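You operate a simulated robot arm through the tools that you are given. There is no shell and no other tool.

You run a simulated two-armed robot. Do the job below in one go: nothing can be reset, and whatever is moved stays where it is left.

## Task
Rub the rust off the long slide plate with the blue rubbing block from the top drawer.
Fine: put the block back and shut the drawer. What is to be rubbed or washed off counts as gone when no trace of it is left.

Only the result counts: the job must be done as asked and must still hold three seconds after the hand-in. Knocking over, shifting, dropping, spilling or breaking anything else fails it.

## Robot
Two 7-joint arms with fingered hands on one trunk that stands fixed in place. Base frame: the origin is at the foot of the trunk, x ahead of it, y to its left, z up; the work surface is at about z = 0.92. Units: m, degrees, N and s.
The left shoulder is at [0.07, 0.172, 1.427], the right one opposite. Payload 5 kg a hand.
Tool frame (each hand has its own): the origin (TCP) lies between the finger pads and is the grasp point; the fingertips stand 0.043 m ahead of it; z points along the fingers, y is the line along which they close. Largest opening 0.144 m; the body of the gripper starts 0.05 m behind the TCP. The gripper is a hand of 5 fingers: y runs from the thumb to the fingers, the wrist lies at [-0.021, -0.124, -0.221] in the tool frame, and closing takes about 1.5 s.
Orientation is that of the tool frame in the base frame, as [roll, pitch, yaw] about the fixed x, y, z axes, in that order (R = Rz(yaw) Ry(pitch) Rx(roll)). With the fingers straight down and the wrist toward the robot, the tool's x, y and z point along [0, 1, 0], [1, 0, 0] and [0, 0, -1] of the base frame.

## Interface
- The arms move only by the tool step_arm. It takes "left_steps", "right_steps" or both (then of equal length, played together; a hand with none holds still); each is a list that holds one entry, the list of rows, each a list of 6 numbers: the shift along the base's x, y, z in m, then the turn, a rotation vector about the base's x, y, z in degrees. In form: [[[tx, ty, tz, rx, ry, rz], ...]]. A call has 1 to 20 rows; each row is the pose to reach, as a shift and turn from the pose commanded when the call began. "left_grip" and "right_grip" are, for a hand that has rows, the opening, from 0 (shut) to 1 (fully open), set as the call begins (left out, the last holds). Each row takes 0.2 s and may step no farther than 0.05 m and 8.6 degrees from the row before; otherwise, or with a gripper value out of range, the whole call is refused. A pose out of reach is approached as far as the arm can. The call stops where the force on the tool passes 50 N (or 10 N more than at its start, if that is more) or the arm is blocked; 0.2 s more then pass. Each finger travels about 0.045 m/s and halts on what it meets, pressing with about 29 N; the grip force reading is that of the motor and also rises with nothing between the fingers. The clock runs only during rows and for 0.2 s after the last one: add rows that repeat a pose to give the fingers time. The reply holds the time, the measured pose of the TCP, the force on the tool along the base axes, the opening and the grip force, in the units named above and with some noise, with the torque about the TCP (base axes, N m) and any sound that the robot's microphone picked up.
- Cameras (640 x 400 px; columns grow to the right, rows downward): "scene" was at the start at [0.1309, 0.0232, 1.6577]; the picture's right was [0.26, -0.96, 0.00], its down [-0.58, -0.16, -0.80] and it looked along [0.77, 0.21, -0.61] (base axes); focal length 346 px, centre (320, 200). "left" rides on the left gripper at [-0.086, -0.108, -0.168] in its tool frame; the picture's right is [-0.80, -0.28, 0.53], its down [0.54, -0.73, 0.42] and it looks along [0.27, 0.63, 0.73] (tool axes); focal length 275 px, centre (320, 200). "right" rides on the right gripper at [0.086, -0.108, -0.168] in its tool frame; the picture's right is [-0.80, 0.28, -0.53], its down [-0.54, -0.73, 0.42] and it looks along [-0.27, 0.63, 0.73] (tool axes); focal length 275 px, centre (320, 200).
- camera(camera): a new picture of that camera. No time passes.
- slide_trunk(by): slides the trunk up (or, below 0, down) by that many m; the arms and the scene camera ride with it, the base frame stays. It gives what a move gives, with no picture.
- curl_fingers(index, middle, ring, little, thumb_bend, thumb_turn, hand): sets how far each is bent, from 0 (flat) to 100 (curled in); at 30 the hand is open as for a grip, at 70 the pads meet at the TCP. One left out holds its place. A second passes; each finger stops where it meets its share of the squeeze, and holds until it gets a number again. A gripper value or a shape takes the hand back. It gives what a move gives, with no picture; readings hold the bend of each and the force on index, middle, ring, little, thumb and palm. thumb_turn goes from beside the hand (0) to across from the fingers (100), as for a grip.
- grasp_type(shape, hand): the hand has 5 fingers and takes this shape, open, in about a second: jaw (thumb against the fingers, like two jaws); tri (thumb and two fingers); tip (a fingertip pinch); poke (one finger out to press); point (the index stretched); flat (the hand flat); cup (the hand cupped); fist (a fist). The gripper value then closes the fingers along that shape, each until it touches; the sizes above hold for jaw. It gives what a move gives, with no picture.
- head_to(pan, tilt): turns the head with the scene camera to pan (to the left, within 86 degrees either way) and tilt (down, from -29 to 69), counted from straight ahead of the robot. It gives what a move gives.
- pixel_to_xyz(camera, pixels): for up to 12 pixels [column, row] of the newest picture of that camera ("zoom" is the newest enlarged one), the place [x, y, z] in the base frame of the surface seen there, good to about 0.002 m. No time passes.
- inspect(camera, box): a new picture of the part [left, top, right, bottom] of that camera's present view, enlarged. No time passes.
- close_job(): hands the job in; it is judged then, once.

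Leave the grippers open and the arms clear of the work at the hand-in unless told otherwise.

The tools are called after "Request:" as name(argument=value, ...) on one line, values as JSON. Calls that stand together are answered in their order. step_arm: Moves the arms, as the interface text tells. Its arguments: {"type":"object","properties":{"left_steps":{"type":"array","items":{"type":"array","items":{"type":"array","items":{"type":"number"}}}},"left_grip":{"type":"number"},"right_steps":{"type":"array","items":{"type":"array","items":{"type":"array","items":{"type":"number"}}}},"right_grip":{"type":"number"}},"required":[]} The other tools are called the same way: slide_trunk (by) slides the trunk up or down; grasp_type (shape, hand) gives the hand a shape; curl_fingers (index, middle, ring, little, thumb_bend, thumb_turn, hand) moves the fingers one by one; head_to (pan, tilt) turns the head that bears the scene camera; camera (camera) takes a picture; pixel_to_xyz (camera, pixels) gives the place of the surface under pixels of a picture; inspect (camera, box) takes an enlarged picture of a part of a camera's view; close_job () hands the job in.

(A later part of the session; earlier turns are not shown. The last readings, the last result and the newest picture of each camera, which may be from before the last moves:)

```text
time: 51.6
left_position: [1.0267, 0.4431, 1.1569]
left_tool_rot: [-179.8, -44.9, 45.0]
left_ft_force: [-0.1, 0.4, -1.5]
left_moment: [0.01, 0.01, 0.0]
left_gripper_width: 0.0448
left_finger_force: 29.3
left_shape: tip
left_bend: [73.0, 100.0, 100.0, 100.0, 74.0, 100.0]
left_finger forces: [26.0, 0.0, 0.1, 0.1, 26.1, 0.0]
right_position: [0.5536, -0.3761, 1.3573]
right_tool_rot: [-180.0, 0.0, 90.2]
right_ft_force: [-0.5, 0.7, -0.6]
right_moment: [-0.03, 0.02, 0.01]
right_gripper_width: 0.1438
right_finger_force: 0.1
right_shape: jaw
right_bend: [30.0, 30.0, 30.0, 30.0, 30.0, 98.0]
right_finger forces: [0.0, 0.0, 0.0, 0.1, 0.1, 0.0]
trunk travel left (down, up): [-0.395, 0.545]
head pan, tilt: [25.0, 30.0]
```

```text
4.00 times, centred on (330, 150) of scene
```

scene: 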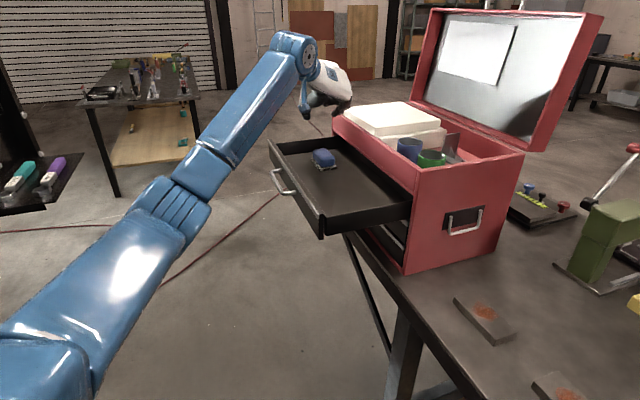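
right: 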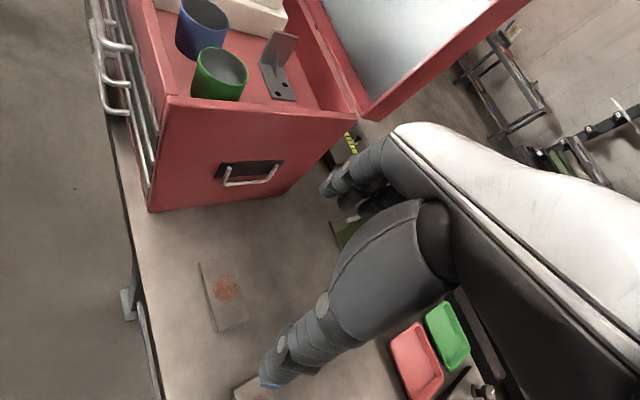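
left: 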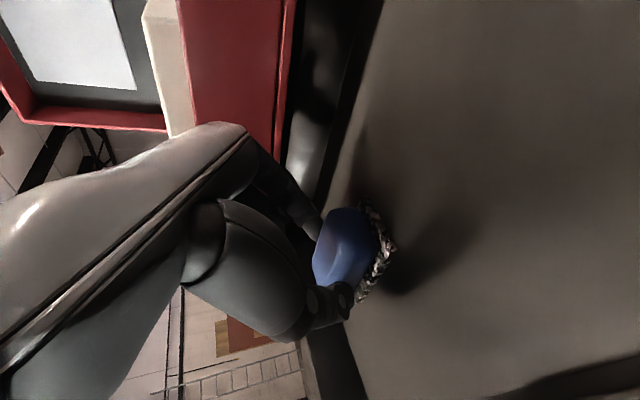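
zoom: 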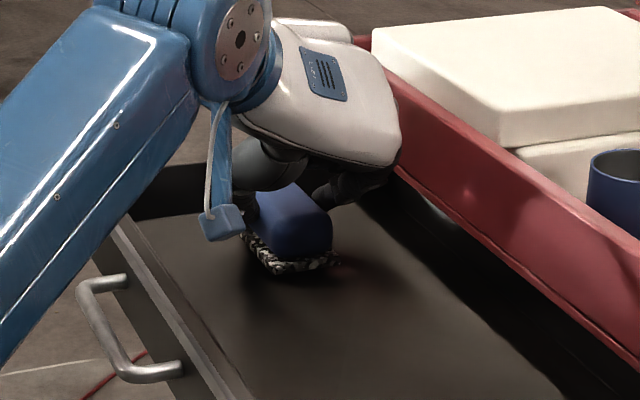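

It lifted cleanly and level, weighing about 1.5 N. I'll carry it 0.2 m along the drawer toward the near end at this height.

Request:
step_arm(left_steps=[[[-0.0236, -0.0236, 0, 0, 0, 0], [-0.0471, -0.0471, 0, 0, 0, 0], [-0.0707, -0.0707, 0, 0, 0, 0], [-0.0943, -0.0943, 0, 0, 0, 0], [-0.1179, -0.1179, 0, 0, 0, 0], [-0.1414, -0.1414, 0, 0, 0, 0], [-0.1414, -0.1414, 0, 0, 0, 0]]])

Request:
camera(camera="scene")

Request:
camera(camera="left")

```text
time: 53.2
left_position: [0.8855, 0.3022, 1.1558]
left_tool_rot: [-179.8, -45.0, 44.9]
left_ft_force: [-0.5, 0.2, -1.8]
left_moment: [-0.03, 0.04, 0.05]
left_gripper_width: 0.0447
left_finger_force: 28.8
left_shape: tip
left_bend: [73.0, 100.0, 100.0, 100.0, 74.0, 100.0]
left_finger forces: [25.9, 0.0, 0.0, 0.1, 26.0, 0.0]
right_position: [0.5544, -0.3758, 1.3575]
right_tool_rot: [-179.9, 0.0, 90.3]
right_ft_force: [-0.2, -0.7, -0.4]
right_moment: [0.0, 0.03, -0.01]
right_gripper_width: 0.1436
right_finger_force: 0.0
right_shape: jaw
right_bend: [30.0, 30.0, 30.0, 30.0, 30.0, 98.0]
right_finger forces: [0.1, 0.0, 0.0, 0.0, 0.0, 0.0]
trunk travel left (down, up): [-0.395, 0.545]
head pan, tilt: [25.0, 30.0]
```

```text
taken
```

scene: 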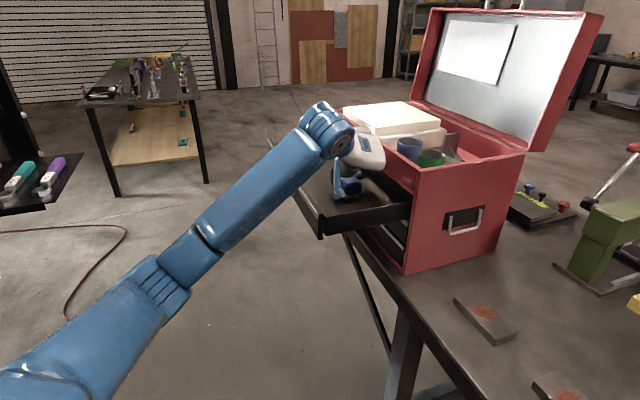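

```text
taken
```

left: 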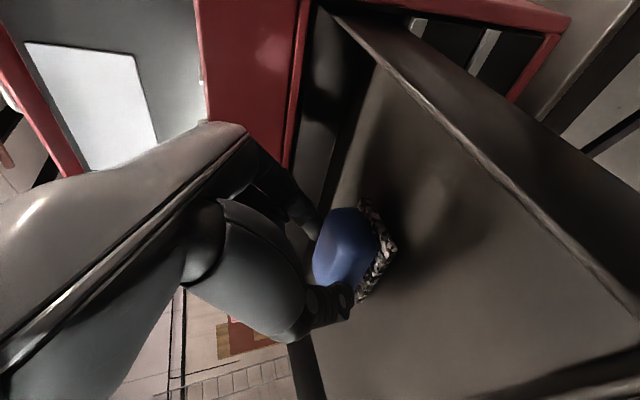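

The block is still held well. I'll also shift it 0.035 m away from the red panel to leave room for all the fingers, and then set it down on the drawer floor.

Request:
step_arm(left_steps=[[[-0.0125, 0.0125, 0, 0, 0, 0], [-0.025, 0.025, 0, 0, 0, 0], [-0.025, 0.025, -0.004, 0, 0, 0], [-0.025, 0.025, -0.0085, 0, 0, 0], [-0.025, 0.025, -0.0085, 0, 0, 0]]])

```text
time: 54.4
left_position: [0.8604, 0.3271, 1.1489]
left_tool_rot: [-179.9, -45.0, 45.0]
left_ft_force: [-0.4, 0.1, -1.2]
left_moment: [0.01, 0.01, 0.01]
left_gripper_width: 0.0448
left_finger_force: 29.3
left_shape: tip
left_bend: [73.0, 100.0, 100.0, 100.0, 74.0, 100.0]
left_finger forces: [26.1, 0.1, 0.0, 0.1, 26.1, 0.0]
right_position: [0.5533, -0.3753, 1.3574]
right_tool_rot: [-179.9, 0.0, 90.2]
right_ft_force: [0.2, 1.1, -0.9]
right_moment: [0.0, -0.03, 0.01]
right_gripper_width: 0.1438
right_finger_force: 0.1
right_shape: jaw
right_bend: [30.0, 30.0, 30.0, 30.0, 30.0, 98.0]
right_finger forces: [0.0, 0.0, 0.0, 0.0, 0.0, 0.0]
trunk travel left (down, up): [-0.395, 0.545]
head pan, tilt: [25.0, 30.0]
```

The weight is still mostly on the hand, so I'll lower 2 mm more to touch the floor, then open to 0.065 m.

Request:
step_arm(left_steps=[[[0, 0, -0.001, 0, 0, 0], [0, 0, -0.002, 0, 0, 0], [0, 0, -0.002, 0, 0, 0]]])

Request:
step_arm(left_steps=[[[0, 0, 0, 0, 0, 0], [0, 0, 0, 0, 0, 0], [0, 0, 0, 0, 0, 0], [0, 0, 0, 0, 0, 0]]], left_grip=0.45)

Request:
camera(camera="left")

```text
time: 55.2
left_position: [0.8615, 0.3261, 1.1479]
left_tool_rot: [-179.9, -45.1, 45.1]
left_ft_force: [0.2, 0.2, 0.0]
left_moment: [-0.02, 0.03, 0.0]
left_gripper_width: 0.0447
left_finger_force: 29.1
left_shape: tip
left_bend: [73.0, 100.0, 100.0, 100.0, 74.0, 100.0]
left_finger forces: [26.3, 0.0, 0.0, 0.1, 25.9, 0.1]
right_position: [0.5544, -0.3767, 1.3584]
right_tool_rot: [-180.0, 0.0, 90.2]
right_ft_force: [0.5, -0.6, -0.2]
right_moment: [0.0, 0.04, 0.0]
right_gripper_width: 0.1438
right_finger_force: 0.1
right_shape: jaw
right_bend: [30.0, 30.0, 30.0, 30.0, 30.0, 98.0]
right_finger forces: [0.0, 0.1, 0.0, 0.0, 0.0, 0.1]
trunk travel left (down, up): [-0.395, 0.545]
head pan, tilt: [25.0, 30.0]
```

```text
time: 56.2
left_position: [0.8609, 0.3273, 1.1478]
left_tool_rot: [-179.9, -45.0, 45.0]
left_ft_force: [0.0, 0.5, 0.8]
left_moment: [0.02, -0.02, -0.04]
left_gripper_width: 0.0644
left_finger_force: 0.0
left_shape: tip
left_bend: [73.0, 98.0, 99.0, 99.0, 72.0, 100.0]
left_finger forces: [0.0, 0.1, 0.1, 0.0, 0.1, 0.0]
right_position: [0.5535, -0.3757, 1.3571]
right_tool_rot: [180.0, 0.1, 90.2]
right_ft_force: [-0.1, 0.6, 0.5]
right_moment: [0.0, 0.01, -0.02]
right_gripper_width: 0.1438
right_finger_force: 0.0
right_shape: jaw
right_bend: [30.0, 30.0, 30.0, 30.0, 30.0, 98.0]
right_finger forces: [0.0, 0.0, 0.0, 0.0, 0.0, 0.0]
trunk travel left (down, up): [-0.395, 0.545]
head pan, tilt: [25.0, 30.0]
```

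```text
taken
```

left: 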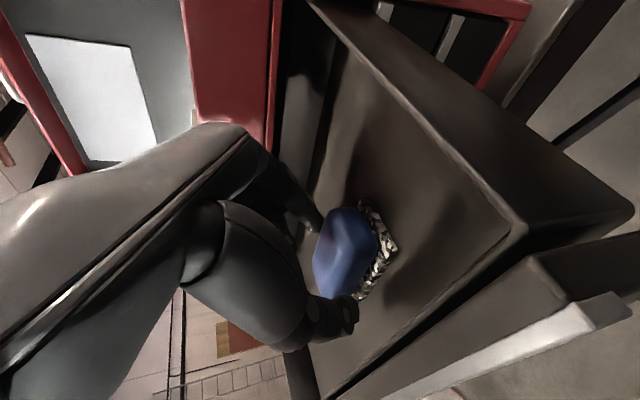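

The fingers let go and the block sits on the floor. I'll rise straight up 0.15 m and then turn the hand back to straight down.

Request:
step_arm(left_steps=[[[0, 0, 0.02, 0, 0, 0], [0, 0, 0.05, 0, 0, 0], [0, 0, 0.085, 0, 0, 0], [0, 0, 0.12, 0, 0, 0], [0, 0, 0.15, 0, 0, 0], [0, 0, 0.15, -5.303, 5.303, 0], [0, 0, 0.15, -10.607, 10.607, 0], [0, 0, 0.15, -15.91, 15.91, 0], [0, 0, 0.15, -21.213, 21.213, 0], [0, 0, 0.15, -26.517, 26.517, 0], [0, 0, 0.15, -31.82, 31.82, 0], [0, 0, 0.15, -31.82, 31.82, 0]]])

Request:
grasp_type(hand="left", shape="jaw")

Request:
head_to(pan=20, tilt=40)

Request:
camera(camera="scene")

Request:
camera(camera="left")

```text
time: 58.8
left_position: [0.8607, 0.3272, 1.2973]
left_tool_rot: [-179.9, 0.1, 45.0]
left_ft_force: [-0.4, 0.6, -1.4]
left_moment: [0.0, -0.02, 0.02]
left_gripper_width: 0.0646
left_finger_force: 0.0
left_shape: tip
left_bend: [73.0, 98.0, 99.0, 99.0, 72.0, 100.0]
left_finger forces: [0.0, 0.0, 0.0, 0.0, 0.0, 0.0]
right_position: [0.5545, -0.376, 1.3578]
right_tool_rot: [179.9, 0.0, 90.2]
right_ft_force: [-0.2, 0.1, 0.9]
right_moment: [-0.02, 0.02, 0.03]
right_gripper_width: 0.1436
right_finger_force: 0.0
right_shape: jaw
right_bend: [30.0, 30.0, 30.0, 30.0, 30.0, 98.0]
right_finger forces: [0.0, 0.1, 0.0, 0.0, 0.1, 0.0]
trunk travel left (down, up): [-0.395, 0.545]
head pan, tilt: [25.0, 30.0]
```

```text
time: 59.7
left_position: [0.8608, 0.3265, 1.2967]
left_tool_rot: [-179.8, 0.0, 45.0]
left_ft_force: [0.1, 0.0, -0.4]
left_moment: [0.04, 0.0, -0.01]
left_gripper_width: 0.1437
left_finger_force: 0.0
left_shape: jaw
left_bend: [30.0, 30.0, 30.0, 30.0, 30.0, 98.0]
left_finger forces: [0.0, 0.0, 0.0, 0.0, 0.1, 0.0]
right_position: [0.5536, -0.3765, 1.358]
right_tool_rot: [-180.0, -0.1, 90.2]
right_ft_force: [0.8, -0.1, 0.1]
right_moment: [-0.01, -0.03, -0.01]
right_gripper_width: 0.1439
right_finger_force: 0.1
right_shape: jaw
right_bend: [30.0, 30.0, 30.0, 30.0, 30.0, 98.0]
right_finger forces: [0.0, 0.1, 0.1, 0.0, 0.0, 0.0]
trunk travel left (down, up): [-0.395, 0.545]
head pan, tilt: [25.0, 30.0]
```

```text
time: 60.4
left_position: [0.8618, 0.3258, 1.2969]
left_tool_rot: [-179.8, 0.0, 44.9]
left_ft_force: [0.2, 0.6, 0.2]
left_moment: [0.03, 0.02, -0.01]
left_gripper_width: 0.1436
left_finger_force: 0.1
left_shape: jaw
left_bend: [30.0, 30.0, 30.0, 30.0, 30.0, 98.0]
left_finger forces: [0.1, 0.1, 0.0, 0.0, 0.0, 0.0]
right_position: [0.5538, -0.3761, 1.3577]
right_tool_rot: [179.9, 0.0, 90.2]
right_ft_force: [0.5, -0.1, -0.5]
right_moment: [-0.01, 0.01, -0.03]
right_gripper_width: 0.1437
right_finger_force: 0.1
right_shape: jaw
right_bend: [30.0, 30.0, 30.0, 30.0, 30.0, 98.0]
right_finger forces: [0.0, 0.0, 0.0, 0.0, 0.0, 0.0]
trunk travel left (down, up): [-0.395, 0.545]
head pan, tilt: [20.0, 40.0]
```

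```text
taken
```

scene: 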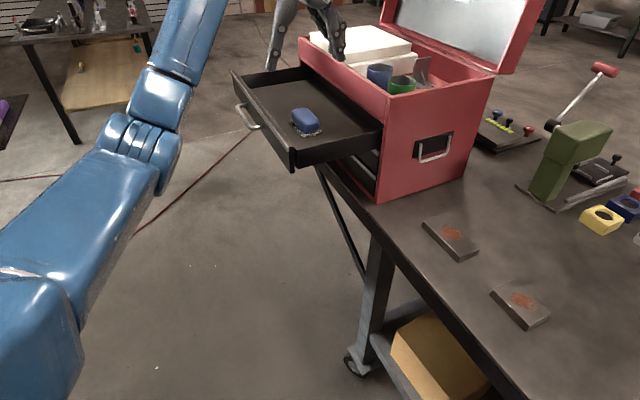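

```text
taken
```

left: 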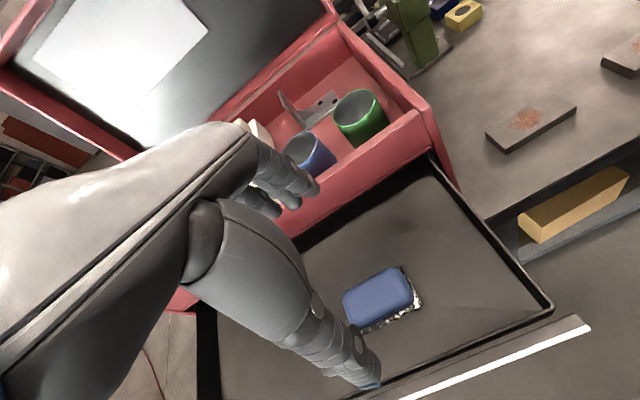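

The block is set down level at (305,122), nearer the robot. I'll enlarge and measure its corners again.

Request:
inspect(camera="scene", box=[230, 60, 390, 180])

```text
3.33 times, centred on (310, 120) of scene
```

zoom: 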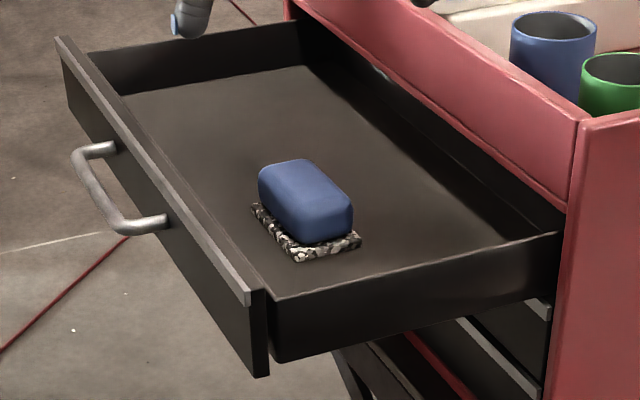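

Request:
pixel_to_xyz(camera="zoom", pixels=[[252, 208], [297, 260], [359, 245], [265, 170], [305, 200], [345, 200], [300, 165], [300, 235], [262, 200], [345, 235], [270, 293], [500, 200]])

Request:
pixel_to_xyz(camera="left", pixels=[[345, 300], [400, 272], [412, 300], [365, 325], [380, 298], [421, 305], [365, 332]])

```text
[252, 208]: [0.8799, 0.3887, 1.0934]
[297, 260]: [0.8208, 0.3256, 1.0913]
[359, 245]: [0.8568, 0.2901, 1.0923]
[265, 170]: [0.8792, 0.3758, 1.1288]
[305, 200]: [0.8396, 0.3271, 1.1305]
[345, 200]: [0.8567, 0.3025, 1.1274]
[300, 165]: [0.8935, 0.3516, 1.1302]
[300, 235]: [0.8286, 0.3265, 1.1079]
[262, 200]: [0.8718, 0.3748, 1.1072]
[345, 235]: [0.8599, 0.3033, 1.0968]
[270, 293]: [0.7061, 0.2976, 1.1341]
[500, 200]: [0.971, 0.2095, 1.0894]
```

```text
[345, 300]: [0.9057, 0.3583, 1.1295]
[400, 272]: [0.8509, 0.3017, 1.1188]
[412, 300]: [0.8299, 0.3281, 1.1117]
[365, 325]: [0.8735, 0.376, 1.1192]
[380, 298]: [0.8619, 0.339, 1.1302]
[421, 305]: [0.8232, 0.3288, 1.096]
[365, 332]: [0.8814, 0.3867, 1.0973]
```

The block's centre is [0.868, 0.339], its long side at about 46 degrees, and its top is at z = 1.1305. I'll set the opening to about 0.086 m, centre the hand over it and lower to z = 1.18 first.

Request:
step_arm(left_steps=[[[0.004, 0.01, 0, 0, 0, 0.5], [0.004, 0.01, 0, 0, 0, 1.0], [0.004, 0.01, 0, 0, 0, 1.5], [0.004, 0.01, -0.03, 0, 0, 1.5], [0.004, 0.01, -0.06, 0, 0, 1.5], [0.004, 0.01, -0.09, 0, 0, 1.5], [0.004, 0.01, -0.117, 0, 0, 1.5], [0.004, 0.01, -0.117, 0, 0, 1.5]]], left_grip=0.6)

Request:
inspect(camera="scene", box=[230, 40, 390, 180])

Request:
camera(camera="left")

```text
time: 62.2
left_position: [0.864, 0.337, 1.1803]
left_tool_rot: [-179.8, -0.1, 46.5]
left_ft_force: [-0.2, 0.1, 1.0]
left_moment: [0.03, -0.01, -0.02]
left_gripper_width: 0.0868
left_finger_force: 0.0
left_shape: jaw
left_bend: [28.0, 41.0, 38.0, 43.0, 65.0, 100.0]
left_finger forces: [0.0, 0.1, 0.0, 0.0, 0.0, 0.0]
right_position: [0.5536, -0.3766, 1.3579]
right_tool_rot: [180.0, 0.0, 90.2]
right_ft_force: [-0.1, -0.5, 0.0]
right_moment: [-0.01, -0.02, 0.0]
right_gripper_width: 0.1436
right_finger_force: 0.0
right_shape: jaw
right_bend: [30.0, 30.0, 30.0, 30.0, 30.0, 98.0]
right_finger forces: [0.1, 0.1, 0.0, 0.1, 0.0, 0.0]
trunk travel left (down, up): [-0.395, 0.545]
head pan, tilt: [20.0, 40.0]
```

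```text
2.86 times, centred on (310, 110) of scene
```

zoom: 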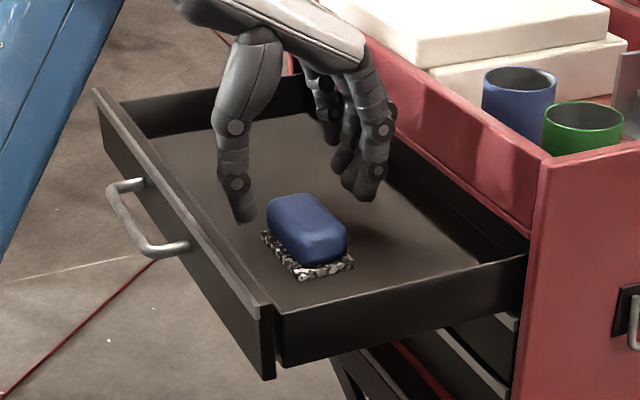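

```text
taken
```

left: 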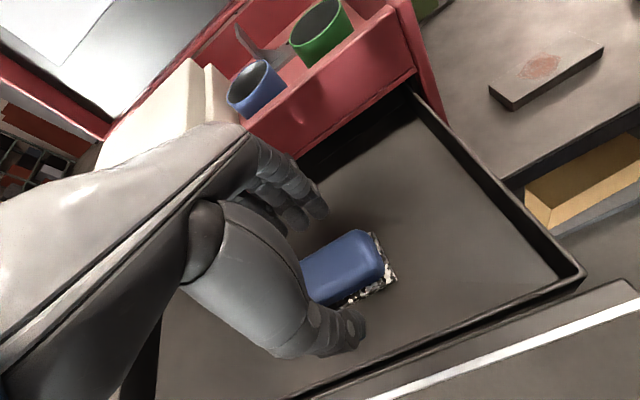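

The block lies between the thumb at zoom (240,210) and the fingers at (365,190). I'll lower to z = 1.146 and then close.

Request:
step_arm(left_steps=[[[0, 0, -0.012, 0, 0, 0], [0, 0, -0.024, 0, 0, 0], [0, 0, -0.034, 0, 0, 0], [0, 0, -0.034, 0, 0, 0]]])

Request:
inspect(camera="scene", box=[230, 40, 390, 180])

Request:
camera(camera="left")

```text
time: 63.2
left_position: [0.8633, 0.3373, 1.1456]
left_tool_rot: [-179.8, -0.1, 46.5]
left_ft_force: [-0.4, -0.3, -1.4]
left_moment: [0.02, 0.0, 0.05]
left_gripper_width: 0.0868
left_finger_force: 0.0
left_shape: jaw
left_bend: [28.0, 41.0, 38.0, 43.0, 65.0, 100.0]
left_finger forces: [0.0, 0.0, 0.1, 0.0, 0.0, 0.0]
right_position: [0.5542, -0.3753, 1.358]
right_tool_rot: [-180.0, 0.1, 90.2]
right_ft_force: [0.0, -0.6, -0.6]
right_moment: [0.0, -0.01, 0.01]
right_gripper_width: 0.1435
right_finger_force: 0.1
right_shape: jaw
right_bend: [30.0, 30.0, 30.0, 30.0, 30.0, 98.0]
right_finger forces: [0.0, 0.0, 0.0, 0.0, 0.0, 0.0]
trunk travel left (down, up): [-0.395, 0.545]
head pan, tilt: [20.0, 40.0]
```

```text
2.86 times, centred on (310, 110) of scene
```

zoom: 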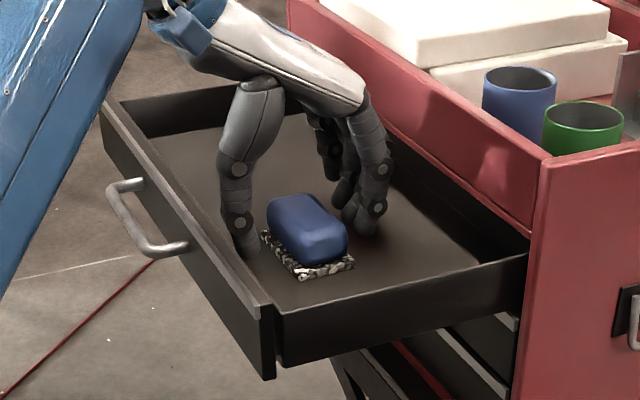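

```text
taken
```

left: 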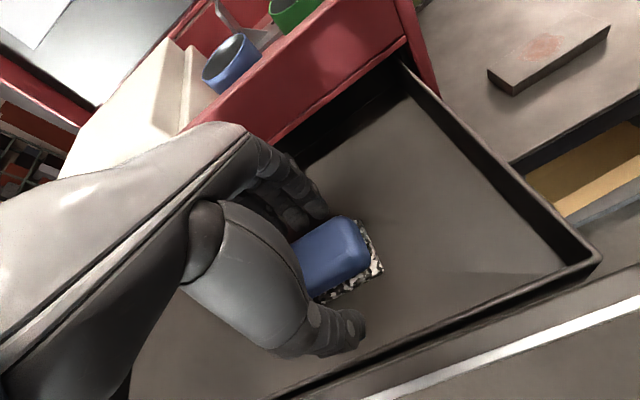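

The hand straddles the block squarely with no contact. I'll close the jaw grip on the block.

Request:
step_arm(left_steps=[[[0, 0, 0, 0, 0, 0], [0, 0, 0, 0, 0, 0], [0, 0, 0, 0, 0, 0], [0, 0, 0, 0, 0, 0], [0, 0, 0, 0, 0, 0], [0, 0, 0, 0, 0, 0], [0, 0, 0, 0, 0, 0], [0, 0, 0, 0, 0, 0]]], left_grip=0.0)

Request:
inspect(camera="scene", box=[230, 40, 390, 180])

Request:
camera(camera="left")

```text
time: 65.0
left_position: [0.865, 0.3374, 1.1463]
left_tool_rot: [-179.8, 0.0, 46.5]
left_ft_force: [0.5, 0.3, 0.7]
left_moment: [-0.02, 0.02, 0.04]
left_gripper_width: 0.0445
left_finger_force: 29.3
left_shape: jaw
left_bend: [74.0, 53.0, 52.0, 52.0, 74.0, 100.0]
left_finger forces: [14.8, 7.5, 3.3, 0.0, 25.5, 0.1]
right_position: [0.5543, -0.3765, 1.3572]
right_tool_rot: [180.0, 0.0, 90.2]
right_ft_force: [0.1, -0.1, -0.8]
right_moment: [-0.03, -0.02, 0.0]
right_gripper_width: 0.1435
right_finger_force: 0.1
right_shape: jaw
right_bend: [30.0, 30.0, 30.0, 30.0, 30.0, 98.0]
right_finger forces: [0.1, 0.1, 0.0, 0.1, 0.0, 0.1]
trunk travel left (down, up): [-0.395, 0.545]
head pan, tilt: [20.0, 40.0]
```

```text
2.86 times, centred on (310, 110) of scene
```

zoom: 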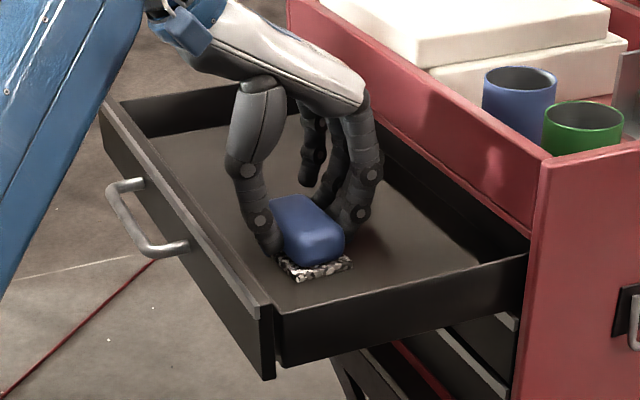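

```text
taken
```

left: 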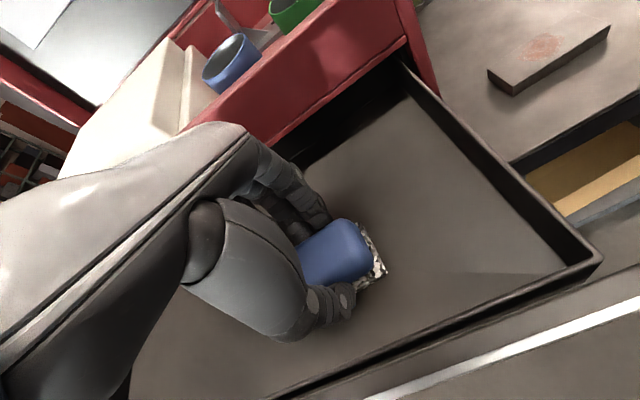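

The grip is firm: 0.0445 m opening, forces on thumb, index, middle and ring. I'll lift straight up by 0.165 m, clear of the drawer walls and above the chest rim.

Request:
step_arm(left_steps=[[[0, 0, 0.01, 0, 0, 0], [0, 0, 0.025, 0, 0, 0], [0, 0, 0.055, 0, 0, 0], [0, 0, 0.09, 0, 0, 0], [0, 0, 0.125, 0, 0, 0], [0, 0, 0.165, 0, 0, 0], [0, 0, 0.165, 0, 0, 0]]])

Request:
camera(camera="scene")

Request:
camera(camera="left")

```text
time: 66.6
left_position: [0.8663, 0.3363, 1.3103]
left_tool_rot: [-179.9, 0.0, 46.6]
left_ft_force: [-0.3, 1.4, -1.3]
left_moment: [-0.03, 0.06, 0.03]
left_gripper_width: 0.0448
left_finger_force: 28.7
left_shape: jaw
left_bend: [74.0, 53.0, 52.0, 52.0, 74.0, 100.0]
left_finger forces: [14.9, 7.5, 3.2, 0.0, 25.5, 0.0]
right_position: [0.5533, -0.3756, 1.3585]
right_tool_rot: [180.0, 0.0, 90.2]
right_ft_force: [0.2, 0.9, -1.0]
right_moment: [0.03, 0.04, 0.0]
right_gripper_width: 0.1435
right_finger_force: 0.1
right_shape: jaw
right_bend: [30.0, 30.0, 30.0, 30.0, 30.0, 98.0]
right_finger forces: [0.0, 0.1, 0.1, 0.0, 0.0, 0.0]
trunk travel left (down, up): [-0.395, 0.545]
head pan, tilt: [20.0, 40.0]
```

```text
taken
```

scene: 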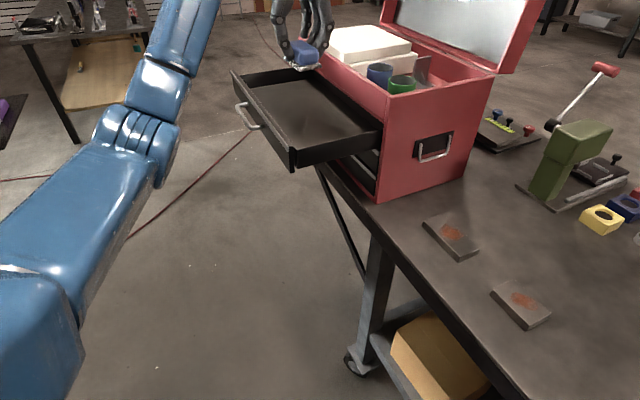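

```text
taken
```

left: 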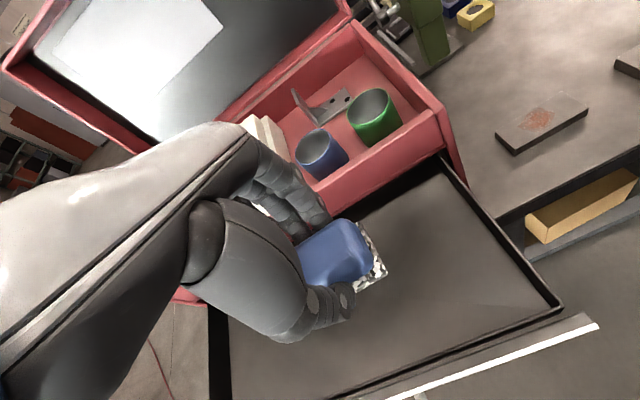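

The block is held, and the drawer stays open. While the view is free I'll enlarge the long plate at (452,236) to map its edges and the rust precisely.

Request:
inspect(camera="scene", box=[410, 200, 490, 270])

```text
5.71 times, centred on (450, 235) of scene
```

zoom: 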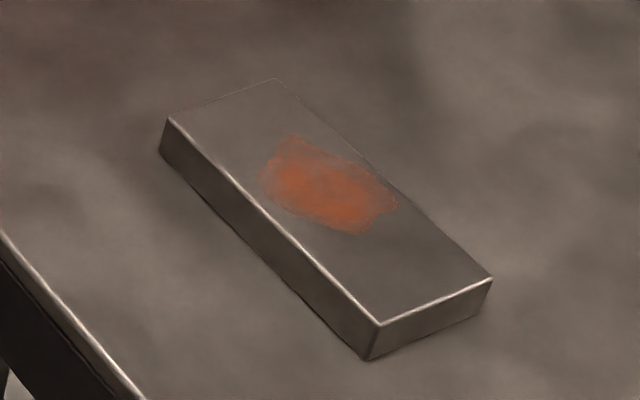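

Request:
pixel_to_xyz(camera="zoom", pixels=[[171, 121], [276, 82], [380, 323], [490, 281], [258, 180], [290, 138], [398, 200], [358, 233], [325, 190], [340, 158], [300, 212], [250, 210]])

```text
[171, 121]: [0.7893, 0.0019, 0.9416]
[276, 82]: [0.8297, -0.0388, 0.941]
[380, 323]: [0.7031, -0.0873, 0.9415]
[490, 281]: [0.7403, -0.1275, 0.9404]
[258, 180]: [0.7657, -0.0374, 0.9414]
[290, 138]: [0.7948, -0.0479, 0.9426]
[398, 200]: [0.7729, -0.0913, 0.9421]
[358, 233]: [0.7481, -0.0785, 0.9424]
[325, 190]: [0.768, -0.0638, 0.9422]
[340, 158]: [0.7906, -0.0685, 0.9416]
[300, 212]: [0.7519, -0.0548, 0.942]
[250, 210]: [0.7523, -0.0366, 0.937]
```

The plate's top centre is [0.7656, -0.0629] at z = 0.942, 0.125 x 0.056 m, long side at 45 degrees. The rust spans about -0.025 to +0.032 along its length and -0.02 to +0.026 across. Next I'll measure the held block relative to the hand.

Request:
inspect(camera="scene", box=[260, 0, 350, 80])

```text
5.00 times, centred on (305, 40) of scene
```

zoom: 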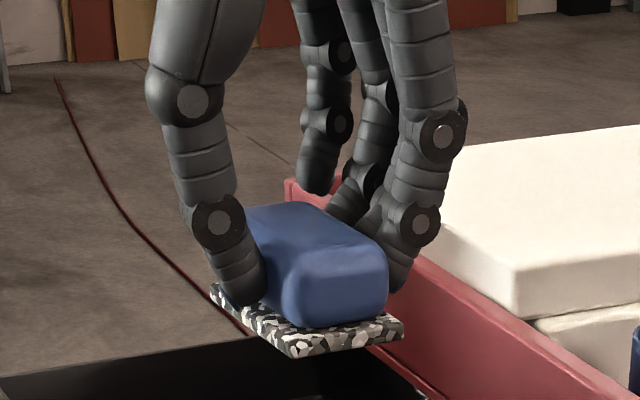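

Request:
pixel_to_xyz(camera="zoom", pixels=[[213, 294], [293, 353], [402, 333], [293, 340], [240, 318], [345, 345], [350, 240], [310, 230], [340, 270], [245, 295], [395, 275], [300, 325]])

```text
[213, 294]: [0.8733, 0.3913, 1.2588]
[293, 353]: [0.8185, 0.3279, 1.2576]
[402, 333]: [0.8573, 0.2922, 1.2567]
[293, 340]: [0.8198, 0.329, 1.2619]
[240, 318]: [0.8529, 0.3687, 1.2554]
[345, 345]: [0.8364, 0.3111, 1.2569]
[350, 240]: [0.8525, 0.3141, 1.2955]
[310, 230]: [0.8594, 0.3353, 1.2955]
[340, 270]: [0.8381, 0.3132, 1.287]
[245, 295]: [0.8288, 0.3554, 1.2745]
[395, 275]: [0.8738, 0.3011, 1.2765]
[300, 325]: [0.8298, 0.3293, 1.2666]
```

The pad's centre sits at about [-0.001, +0.0055] from the tool point and its underside 0.0575 m below it, level. I'll carry it around the chest's corner on the robot's side, then over to a point above the rust, keeping the height.

Request:
step_arm(left_steps=[[[-0.04, -0.01, 0, 0, 0, 0], [-0.08, -0.02, 0, 0, 0, 0], [-0.12, -0.035, 0, 0, 0, 0], [-0.15, -0.06, 0, 0, 0, 0], [-0.15, -0.105, 0, 0, 0, 0], [-0.15, -0.15, 0, 0, 0, 0], [-0.15, -0.195, 0, 0, 0, 0], [-0.15, -0.24, 0, 0, 0, 0], [-0.15, -0.285, 0, 0, 0, 0], [-0.15, -0.33, 0, 0, 0, -0.5], [-0.14, -0.365, 0, 0, 0, -1], [-0.115, -0.39, 0, 0, 0, -1.5], [-0.0945, -0.404, 0, 0, 0, -2], [-0.0945, -0.404, 0, 0, 0, -2]]])

Request:
head_to(pan=0, tilt=45)

Request:
camera(camera="scene")

Request:
camera(camera="left")

```text
time: 69.6
left_position: [0.7699, -0.0664, 1.3114]
left_tool_rot: [-179.9, -0.2, 44.4]
left_ft_force: [0.2, 0.8, -1.2]
left_moment: [0.0, -0.01, -0.02]
left_gripper_width: 0.0449
left_finger_force: 30.0
left_shape: jaw
left_bend: [74.0, 53.0, 52.0, 52.0, 74.0, 100.0]
left_finger forces: [15.1, 7.3, 3.2, 0.1, 25.7, 0.0]
right_position: [0.554, -0.3766, 1.3596]
right_tool_rot: [180.0, 0.0, 90.2]
right_ft_force: [-0.6, 0.4, 0.6]
right_moment: [0.0, -0.02, 0.02]
right_gripper_width: 0.1439
right_finger_force: 0.1
right_shape: jaw
right_bend: [30.0, 30.0, 30.0, 30.0, 30.0, 98.0]
right_finger forces: [0.1, 0.1, 0.0, 0.0, 0.1, 0.0]
trunk travel left (down, up): [-0.395, 0.545]
head pan, tilt: [20.0, 40.0]
```

```text
time: 70.5
left_position: [0.7703, -0.0676, 1.3106]
left_tool_rot: [-179.9, 0.0, 44.5]
left_ft_force: [-0.3, -1.0, -1.5]
left_moment: [-0.02, 0.0, -0.01]
left_gripper_width: 0.0444
left_finger_force: 28.9
left_shape: jaw
left_bend: [74.0, 53.0, 52.0, 52.0, 74.0, 100.0]
left_finger forces: [15.0, 7.4, 3.3, 0.0, 25.7, 0.0]
right_position: [0.5544, -0.3769, 1.3565]
right_tool_rot: [180.0, 0.0, 90.1]
right_ft_force: [-1.2, -0.9, 0.4]
right_moment: [-0.02, -0.01, 0.02]
right_gripper_width: 0.144
right_finger_force: 0.1
right_shape: jaw
right_bend: [30.0, 30.0, 30.0, 30.0, 30.0, 98.0]
right_finger forces: [0.0, 0.0, 0.0, 0.1, 0.0, 0.0]
trunk travel left (down, up): [-0.395, 0.545]
head pan, tilt: [0.0, 45.0]
```

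```text
taken
```

scene: 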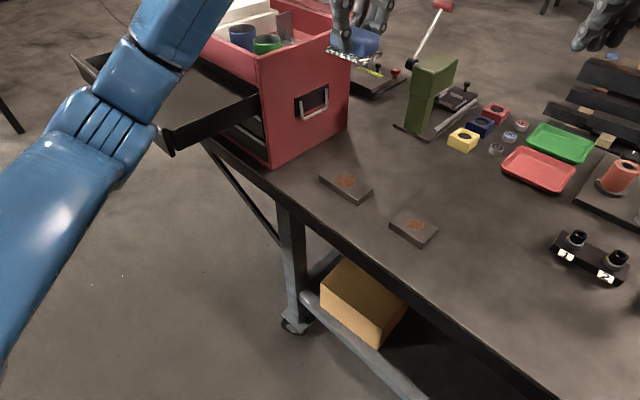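

```text
taken
```

left: 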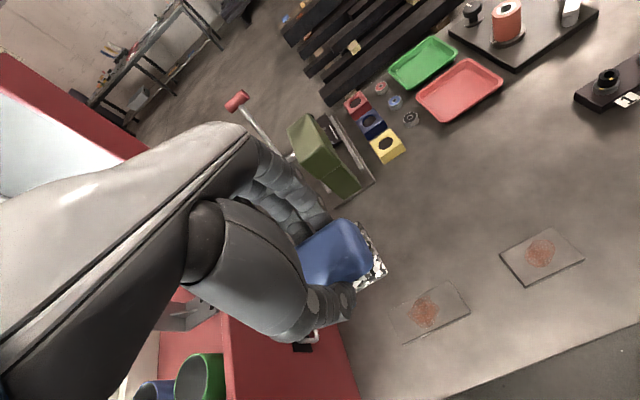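

The block is above the plate, the chest is clear, and the plate lies free at (345,187). The forearm passes close to the open drawer in this view, so I'll measure the gap before lowering.

Request:
pixel_to_xyz(camera="scene", pixels=[[120, 110], [150, 70], [170, 50], [200, 20], [110, 160], [172, 152], [100, 70], [135, 140], [190, 40], [60, 130], [255, 95], [210, 60]])

```text
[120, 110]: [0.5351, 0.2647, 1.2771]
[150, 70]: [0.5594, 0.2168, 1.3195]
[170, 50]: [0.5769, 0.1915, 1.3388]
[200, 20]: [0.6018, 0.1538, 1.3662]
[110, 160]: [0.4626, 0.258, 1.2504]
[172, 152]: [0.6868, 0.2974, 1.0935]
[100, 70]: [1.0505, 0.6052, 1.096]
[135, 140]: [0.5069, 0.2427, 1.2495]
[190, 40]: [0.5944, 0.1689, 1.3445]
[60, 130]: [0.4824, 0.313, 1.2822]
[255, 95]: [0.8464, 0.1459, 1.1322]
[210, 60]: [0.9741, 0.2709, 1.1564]
```

The elbow is near [0.51, 0.28, 1.25], about 0.16 m from the drawer's front corner at [0.687, 0.297]. I'll lower by 0.13 m and check the elbow again.

Request:
step_arm(left_steps=[[[0, 0, -0.03, 0, 0, 0], [0, 0, -0.06, 0, 0, 0], [0, 0, -0.09, 0, 0, 0], [0, 0, -0.13, 0, 0, 0], [0, 0, -0.13, 0, 0, 0]]])

Request:
camera(camera="scene")

```text
time: 71.7
left_position: [0.7701, -0.0674, 1.1822]
left_tool_rot: [-179.9, -0.1, 44.5]
left_ft_force: [-0.4, 0.3, -0.8]
left_moment: [0.01, 0.01, 0.0]
left_gripper_width: 0.0445
left_finger_force: 29.0
left_shape: jaw
left_bend: [74.0, 53.0, 52.0, 52.0, 74.0, 100.0]
left_finger forces: [14.9, 7.3, 3.2, 0.0, 25.6, 0.1]
right_position: [0.5521, -0.3768, 1.3582]
right_tool_rot: [-180.0, 0.0, 90.2]
right_ft_force: [-0.5, 0.2, -0.4]
right_moment: [-0.01, -0.01, 0.02]
right_gripper_width: 0.1437
right_finger_force: 0.1
right_shape: jaw
right_bend: [30.0, 30.0, 30.0, 30.0, 30.0, 98.0]
right_finger forces: [0.1, 0.1, 0.1, 0.0, 0.0, 0.0]
trunk travel left (down, up): [-0.395, 0.545]
head pan, tilt: [0.0, 45.0]
```

```text
taken
```

scene: 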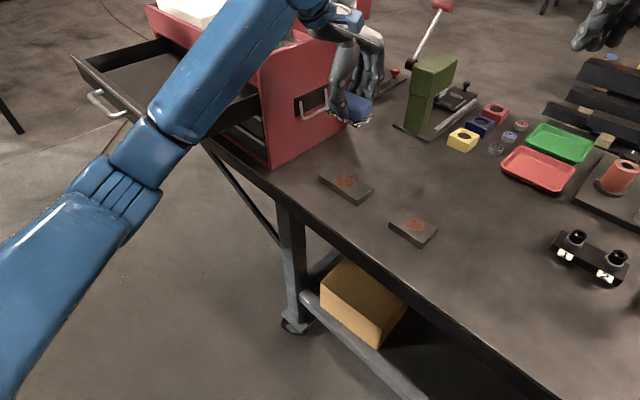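

Request:
pixel_to_xyz(camera="scene", pixels=[[160, 130], [150, 160], [190, 100], [220, 60], [250, 20], [130, 200], [170, 140], [205, 130], [175, 105], [240, 60]])

```text
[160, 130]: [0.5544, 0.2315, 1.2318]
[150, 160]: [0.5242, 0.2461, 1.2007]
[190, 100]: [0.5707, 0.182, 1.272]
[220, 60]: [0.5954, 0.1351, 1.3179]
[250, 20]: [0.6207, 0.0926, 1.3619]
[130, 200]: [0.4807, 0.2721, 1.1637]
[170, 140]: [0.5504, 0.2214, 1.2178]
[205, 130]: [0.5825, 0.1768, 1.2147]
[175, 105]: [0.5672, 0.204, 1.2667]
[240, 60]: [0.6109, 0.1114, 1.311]
```

The forearm keeps about 0.2 m from the drawer's corner. I'll lower on to 0.03 m above the plate.

Request:
step_arm(left_steps=[[[0, 0, -0.03, 0, 0, 0], [0, 0, -0.06, 0, 0, 0], [0, 0, -0.09, 0, 0, 0], [0, 0, -0.12, 0, 0, 0], [0, 0, -0.152, 0, 0, 0], [0, 0, -0.152, 0, 0, 0]]])

Request:
camera(camera="scene")

Request:
inspect(camera="scene", box=[290, 120, 410, 220])

Request:
camera(camera="left")

```text
time: 73.0
left_position: [0.7717, -0.0668, 1.0291]
left_tool_rot: [-179.7, -0.1, 44.5]
left_ft_force: [0.1, 1.0, -0.1]
left_moment: [0.0, 0.01, 0.01]
left_gripper_width: 0.0444
left_finger_force: 29.2
left_shape: jaw
left_bend: [74.0, 53.0, 52.0, 52.0, 74.0, 100.0]
left_finger forces: [14.9, 7.3, 3.2, 0.0, 25.5, 0.0]
right_position: [0.553, -0.3761, 1.3576]
right_tool_rot: [-180.0, 0.0, 90.1]
right_ft_force: [-0.4, -0.9, 1.2]
right_moment: [0.0, -0.01, 0.01]
right_gripper_width: 0.1436
right_finger_force: 0.1
right_shape: jaw
right_bend: [30.0, 30.0, 30.0, 30.0, 30.0, 98.0]
right_finger forces: [0.1, 0.1, 0.0, 0.0, 0.0, 0.0]
trunk travel left (down, up): [-0.395, 0.545]
head pan, tilt: [0.0, 45.0]
```

```text
taken
```

scene: 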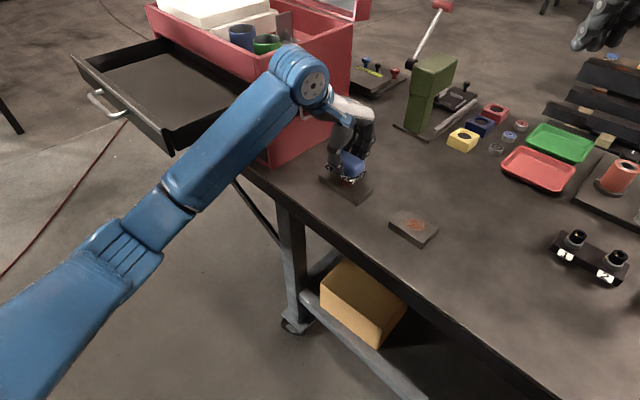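

```text
4.00 times, centred on (350, 170) of scene
```

zoom: 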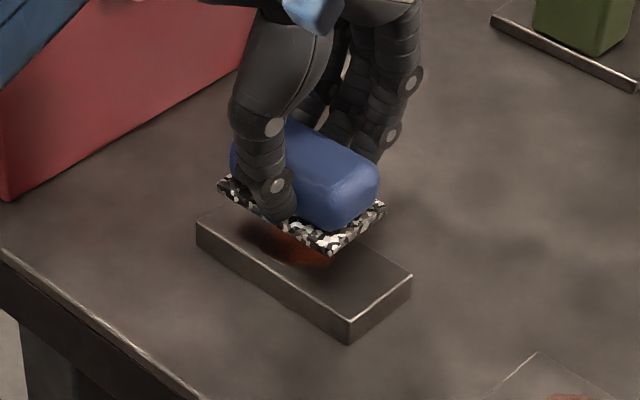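

```text
taken
```

left: 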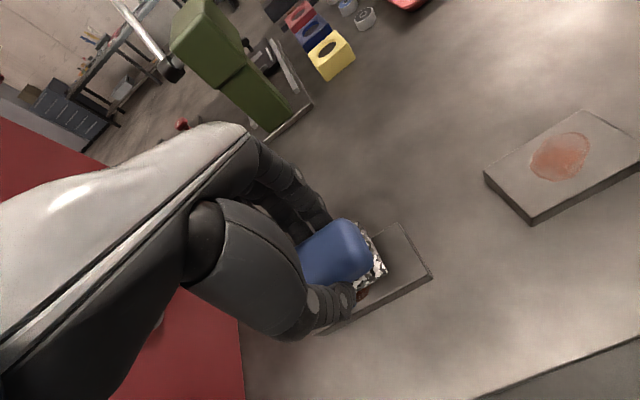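

The pad hovers over the rust, well aligned with the plate. I'll measure the pad's corners once more for the exact offset.

Request:
pixel_to_xyz(camera="zoom", pixels=[[220, 187], [334, 252], [385, 208], [270, 222], [360, 230], [198, 223], [350, 325], [410, 277], [300, 245], [270, 240]])

```text
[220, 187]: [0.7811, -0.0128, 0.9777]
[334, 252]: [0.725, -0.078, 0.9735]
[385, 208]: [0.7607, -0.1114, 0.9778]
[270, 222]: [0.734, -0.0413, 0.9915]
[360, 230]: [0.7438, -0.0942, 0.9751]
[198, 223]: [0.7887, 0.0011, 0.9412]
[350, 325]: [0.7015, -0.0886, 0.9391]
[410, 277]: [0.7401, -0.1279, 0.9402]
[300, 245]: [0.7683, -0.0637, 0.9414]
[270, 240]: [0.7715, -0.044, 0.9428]
```

The pad centre [0.771, -0.062] is right over the rust's centre. I'll lower until it touches, in small steps near the end.

Request:
step_arm(left_steps=[[[0, 0, -0.01, 0, 0, 0], [0, 0, -0.02, 0, 0, 0], [0, 0, -0.026, 0, 0, 0], [0, 0, -0.028, 0, 0, 0], [0, 0, -0.03, 0, 0, 0], [0, 0, -0.03, 0, 0, 0]]])

```text
time: 74.5
left_position: [0.7697, -0.0683, 0.9969]
left_tool_rot: [-179.6, -0.1, 44.5]
left_ft_force: [-0.9, 0.8, -0.9]
left_moment: [-0.03, -0.01, 0.01]
left_gripper_width: 0.0444
left_finger_force: 28.8
left_shape: jaw
left_bend: [74.0, 53.0, 52.0, 52.0, 74.0, 100.0]
left_finger forces: [14.9, 7.4, 3.3, 0.1, 25.6, 0.0]
right_position: [0.5538, -0.3763, 1.3566]
right_tool_rot: [-180.0, 0.0, 90.2]
right_ft_force: [0.5, -0.2, -0.4]
right_moment: [0.02, -0.01, -0.01]
right_gripper_width: 0.1437
right_finger_force: 0.1
right_shape: jaw
right_bend: [30.0, 30.0, 30.0, 30.0, 30.0, 98.0]
right_finger forces: [0.1, 0.0, 0.0, 0.0, 0.1, 0.1]
trunk travel left (down, up): [-0.395, 0.545]
head pan, tilt: [0.0, 45.0]
```

No contact yet (force about the block's weight). I'll lower a further 3 mm in 1 mm rows.

Request:
step_arm(left_steps=[[[0, 0, -0.001, 0, 0, 0], [0, 0, -0.002, 0, 0, 0], [0, 0, -0.003, 0, 0, 0], [0, 0, -0.003, 0, 0, 0]]])

```text
time: 75.5
left_position: [0.769, -0.0688, 0.9978]
left_tool_rot: [179.9, -0.1, 44.5]
left_ft_force: [2.6, 1.0, 12.9]
left_moment: [0.03, -0.11, -0.04]
left_gripper_width: 0.0451
left_finger_force: 28.9
left_shape: jaw
left_bend: [74.0, 53.0, 52.0, 52.0, 74.0, 100.0]
left_finger forces: [15.8, 8.5, 3.8, 0.0, 27.7, 0.0]
right_position: [0.5534, -0.376, 1.3576]
right_tool_rot: [-180.0, 0.0, 90.3]
right_ft_force: [-0.2, -0.1, 0.3]
right_moment: [-0.05, 0.01, -0.02]
right_gripper_width: 0.1437
right_finger_force: 0.2
right_shape: jaw
right_bend: [30.0, 30.0, 30.0, 30.0, 30.0, 98.0]
right_finger forces: [0.1, 0.0, 0.0, 0.0, 0.0, 0.1]
trunk travel left (down, up): [-0.395, 0.545]
head pan, tilt: [0.0, 45.0]
```

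Contact at about 13 N pressing force. I'll make one short test stroke, 0.02 m each way along the plate's length, and watch that the plate stays put.

Request:
step_arm(left_steps=[[[0.005, 0.005, 0, 0, 0, 0], [0.01, 0.01, 0, 0, 0, 0], [0.014, 0.014, 0, 0, 0, 0], [0.007, 0.007, 0, 0, 0, 0], [0, 0, 0, 0, 0, 0], [-0.007, -0.007, 0, 0, 0, 0], [-0.014, -0.014, 0, 0, 0, 0], [-0.007, -0.007, 0, 0, 0, 0], [0, 0, 0, 0, 0, 0]]])

Request:
inspect(camera="scene", box=[290, 120, 410, 220])

Request:
pixel_to_xyz(camera="zoom", pixels=[[198, 223], [350, 325], [410, 277], [347, 342], [196, 245]])

```text
time: 77.5
left_position: [0.7688, -0.0682, 0.9973]
left_tool_rot: [-179.9, 0.0, 44.4]
left_ft_force: [-2.5, -4.5, 16.1]
left_moment: [-0.21, 0.11, -0.06]
left_gripper_width: 0.0457
left_finger_force: 29.3
left_shape: jaw
left_bend: [74.0, 53.0, 53.0, 52.0, 75.0, 100.0]
left_finger forces: [17.8, 7.9, 3.6, 0.0, 28.8, 0.1]
right_position: [0.5518, -0.377, 1.3587]
right_tool_rot: [180.0, 0.0, 90.3]
right_ft_force: [0.1, 0.8, -0.7]
right_moment: [0.0, 0.03, 0.02]
right_gripper_width: 0.1438
right_finger_force: 0.1
right_shape: jaw
right_bend: [30.0, 30.0, 30.0, 30.0, 30.0, 98.0]
right_finger forces: [0.1, 0.0, 0.0, 0.0, 0.0, 0.1]
trunk travel left (down, up): [-0.395, 0.545]
head pan, tilt: [0.0, 45.0]
```

```text
4.00 times, centred on (350, 170) of scene
```

zoom: 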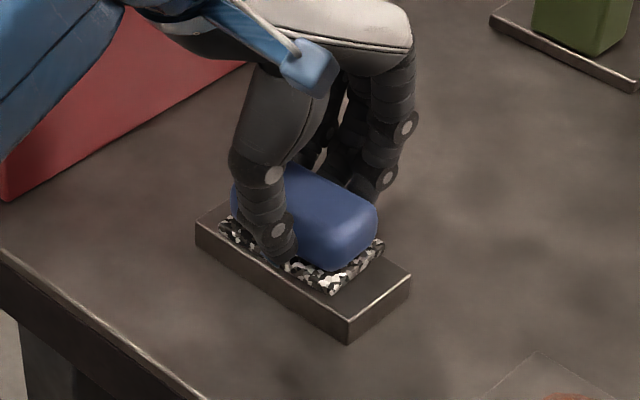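

```text
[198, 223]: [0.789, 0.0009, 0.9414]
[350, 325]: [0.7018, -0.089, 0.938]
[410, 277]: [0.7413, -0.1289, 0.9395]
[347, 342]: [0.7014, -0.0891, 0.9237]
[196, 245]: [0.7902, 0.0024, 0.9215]
```

The plate did not move: its corners are at the same pixels. I'll do longer strokes, about ±0.028 m along the plate, first shifted slightly across to one side and then to the other.

Request:
step_arm(left_steps=[[[0.008, 0.004, 0, 0, 0, 0], [0.018, 0.01, 0, 0, 0, 0], [0.024, 0.016, 0, 0, 0, 0], [0.014, 0.006, 0, 0, 0, 0], [0.004, -0.004, 0, 0, 0, 0], [-0.006, -0.014, 0, 0, 0, 0], [-0.016, -0.024, 0, 0, 0, 0], [-0.006, -0.014, 0, 0, 0, 0], [0.004, -0.004, 0, 0, 0, 0], [0.014, 0.006, 0, 0, 0, 0], [0.022, 0.018, 0, 0, 0, 0], [0.016, 0.024, 0, 0, 0, 0], [0.006, 0.014, 0, 0, 0, 0], [-0.004, 0.004, 0, 0, 0, 0], [-0.014, -0.006, 0, 0, 0, 0], [-0.024, -0.016, 0, 0, 0, 0], [-0.014, -0.006, 0, 0, 0, 0], [-0.004, 0.004, 0, 0, 0, 0], [0, 0, 0, 0, 0, 0]]])

Request:
inspect(camera="scene", box=[290, 120, 410, 220])

```text
time: 81.5
left_position: [0.769, -0.0666, 0.9972]
left_tool_rot: [-179.9, -0.1, 44.5]
left_ft_force: [-7.2, 2.2, 17.2]
left_moment: [0.09, 0.26, -0.02]
left_gripper_width: 0.046
left_finger_force: 29.2
left_shape: jaw
left_bend: [74.0, 54.0, 53.0, 52.0, 75.0, 100.0]
left_finger forces: [15.6, 7.1, 2.9, 0.1, 32.8, 0.1]
right_position: [0.5513, -0.3758, 1.3592]
right_tool_rot: [179.8, 0.1, 90.4]
right_ft_force: [0.3, 0.2, 0.0]
right_moment: [0.01, -0.02, -0.01]
right_gripper_width: 0.1438
right_finger_force: 0.1
right_shape: jaw
right_bend: [30.0, 30.0, 30.0, 30.0, 30.0, 98.0]
right_finger forces: [0.1, 0.1, 0.1, 0.0, 0.0, 0.0]
trunk travel left (down, up): [-0.395, 0.545]
head pan, tilt: [0.0, 45.0]
```

```text
4.00 times, centred on (350, 170) of scene
```

zoom: 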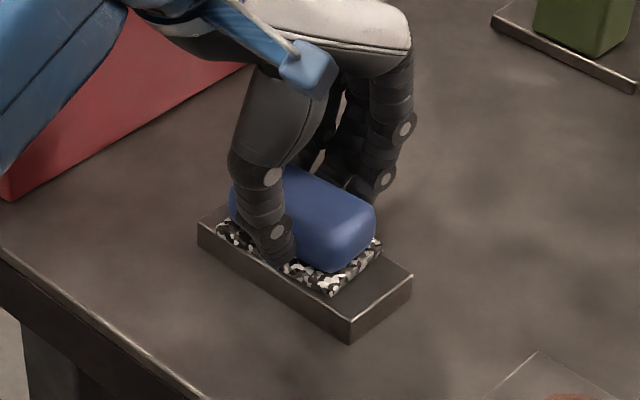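

The plate has stayed within about a millimetre. I'll lift the pad 0.06 m and move it aside along the plate's length to see how much rust is left.

Request:
step_arm(left_steps=[[[0, 0, 0.01, 0, 0, 0], [0, 0, 0.03, 0, 0, 0], [0, 0, 0.06, 0, 0, 0], [0.025, 0.025, 0.08, 0, 0, 0], [0.05, 0.05, 0.1, 0, 0, 0], [0.075, 0.075, 0.12, 0, 0, 0]]])

Request:
inspect(camera="scene", box=[300, 140, 400, 220])

Request:
camera(camera="left")

```text
time: 82.8
left_position: [0.8435, 0.0062, 1.1159]
left_tool_rot: [-179.8, 0.0, 44.4]
left_ft_force: [-5.7, -1.6, -2.0]
left_moment: [0.19, -0.47, 0.07]
left_gripper_width: 0.0457
left_finger_force: 29.7
left_shape: jaw
left_bend: [74.0, 54.0, 53.0, 53.0, 75.0, 100.0]
left_finger forces: [16.3, 7.7, 3.7, 0.1, 27.7, 6.3]
right_position: [0.5517, -0.377, 1.3584]
right_tool_rot: [-180.0, 0.0, 90.3]
right_ft_force: [-0.5, -0.7, 0.0]
right_moment: [0.0, 0.03, 0.02]
right_gripper_width: 0.1439
right_finger_force: 0.0
right_shape: jaw
right_bend: [30.0, 30.0, 30.0, 30.0, 30.0, 98.0]
right_finger forces: [0.1, 0.1, 0.0, 0.0, 0.0, 0.0]
trunk travel left (down, up): [-0.395, 0.545]
head pan, tilt: [0.0, 45.0]
```

```text
5.00 times, centred on (350, 180) of scene
```

zoom: 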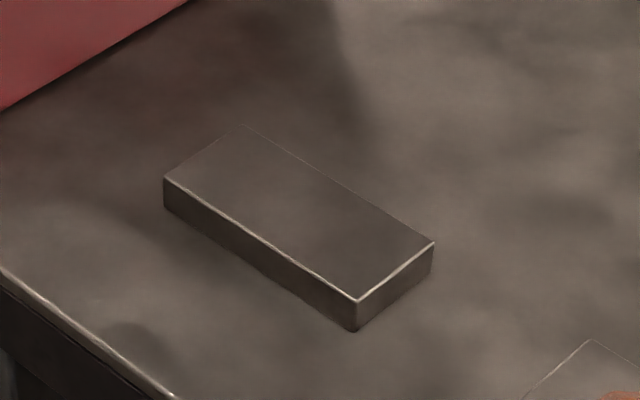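

```text
taken
```

left: 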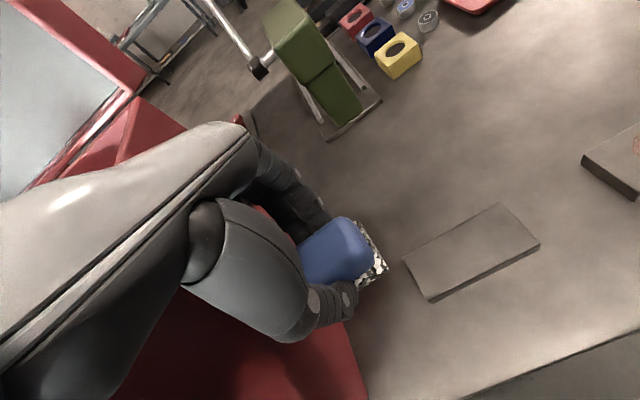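

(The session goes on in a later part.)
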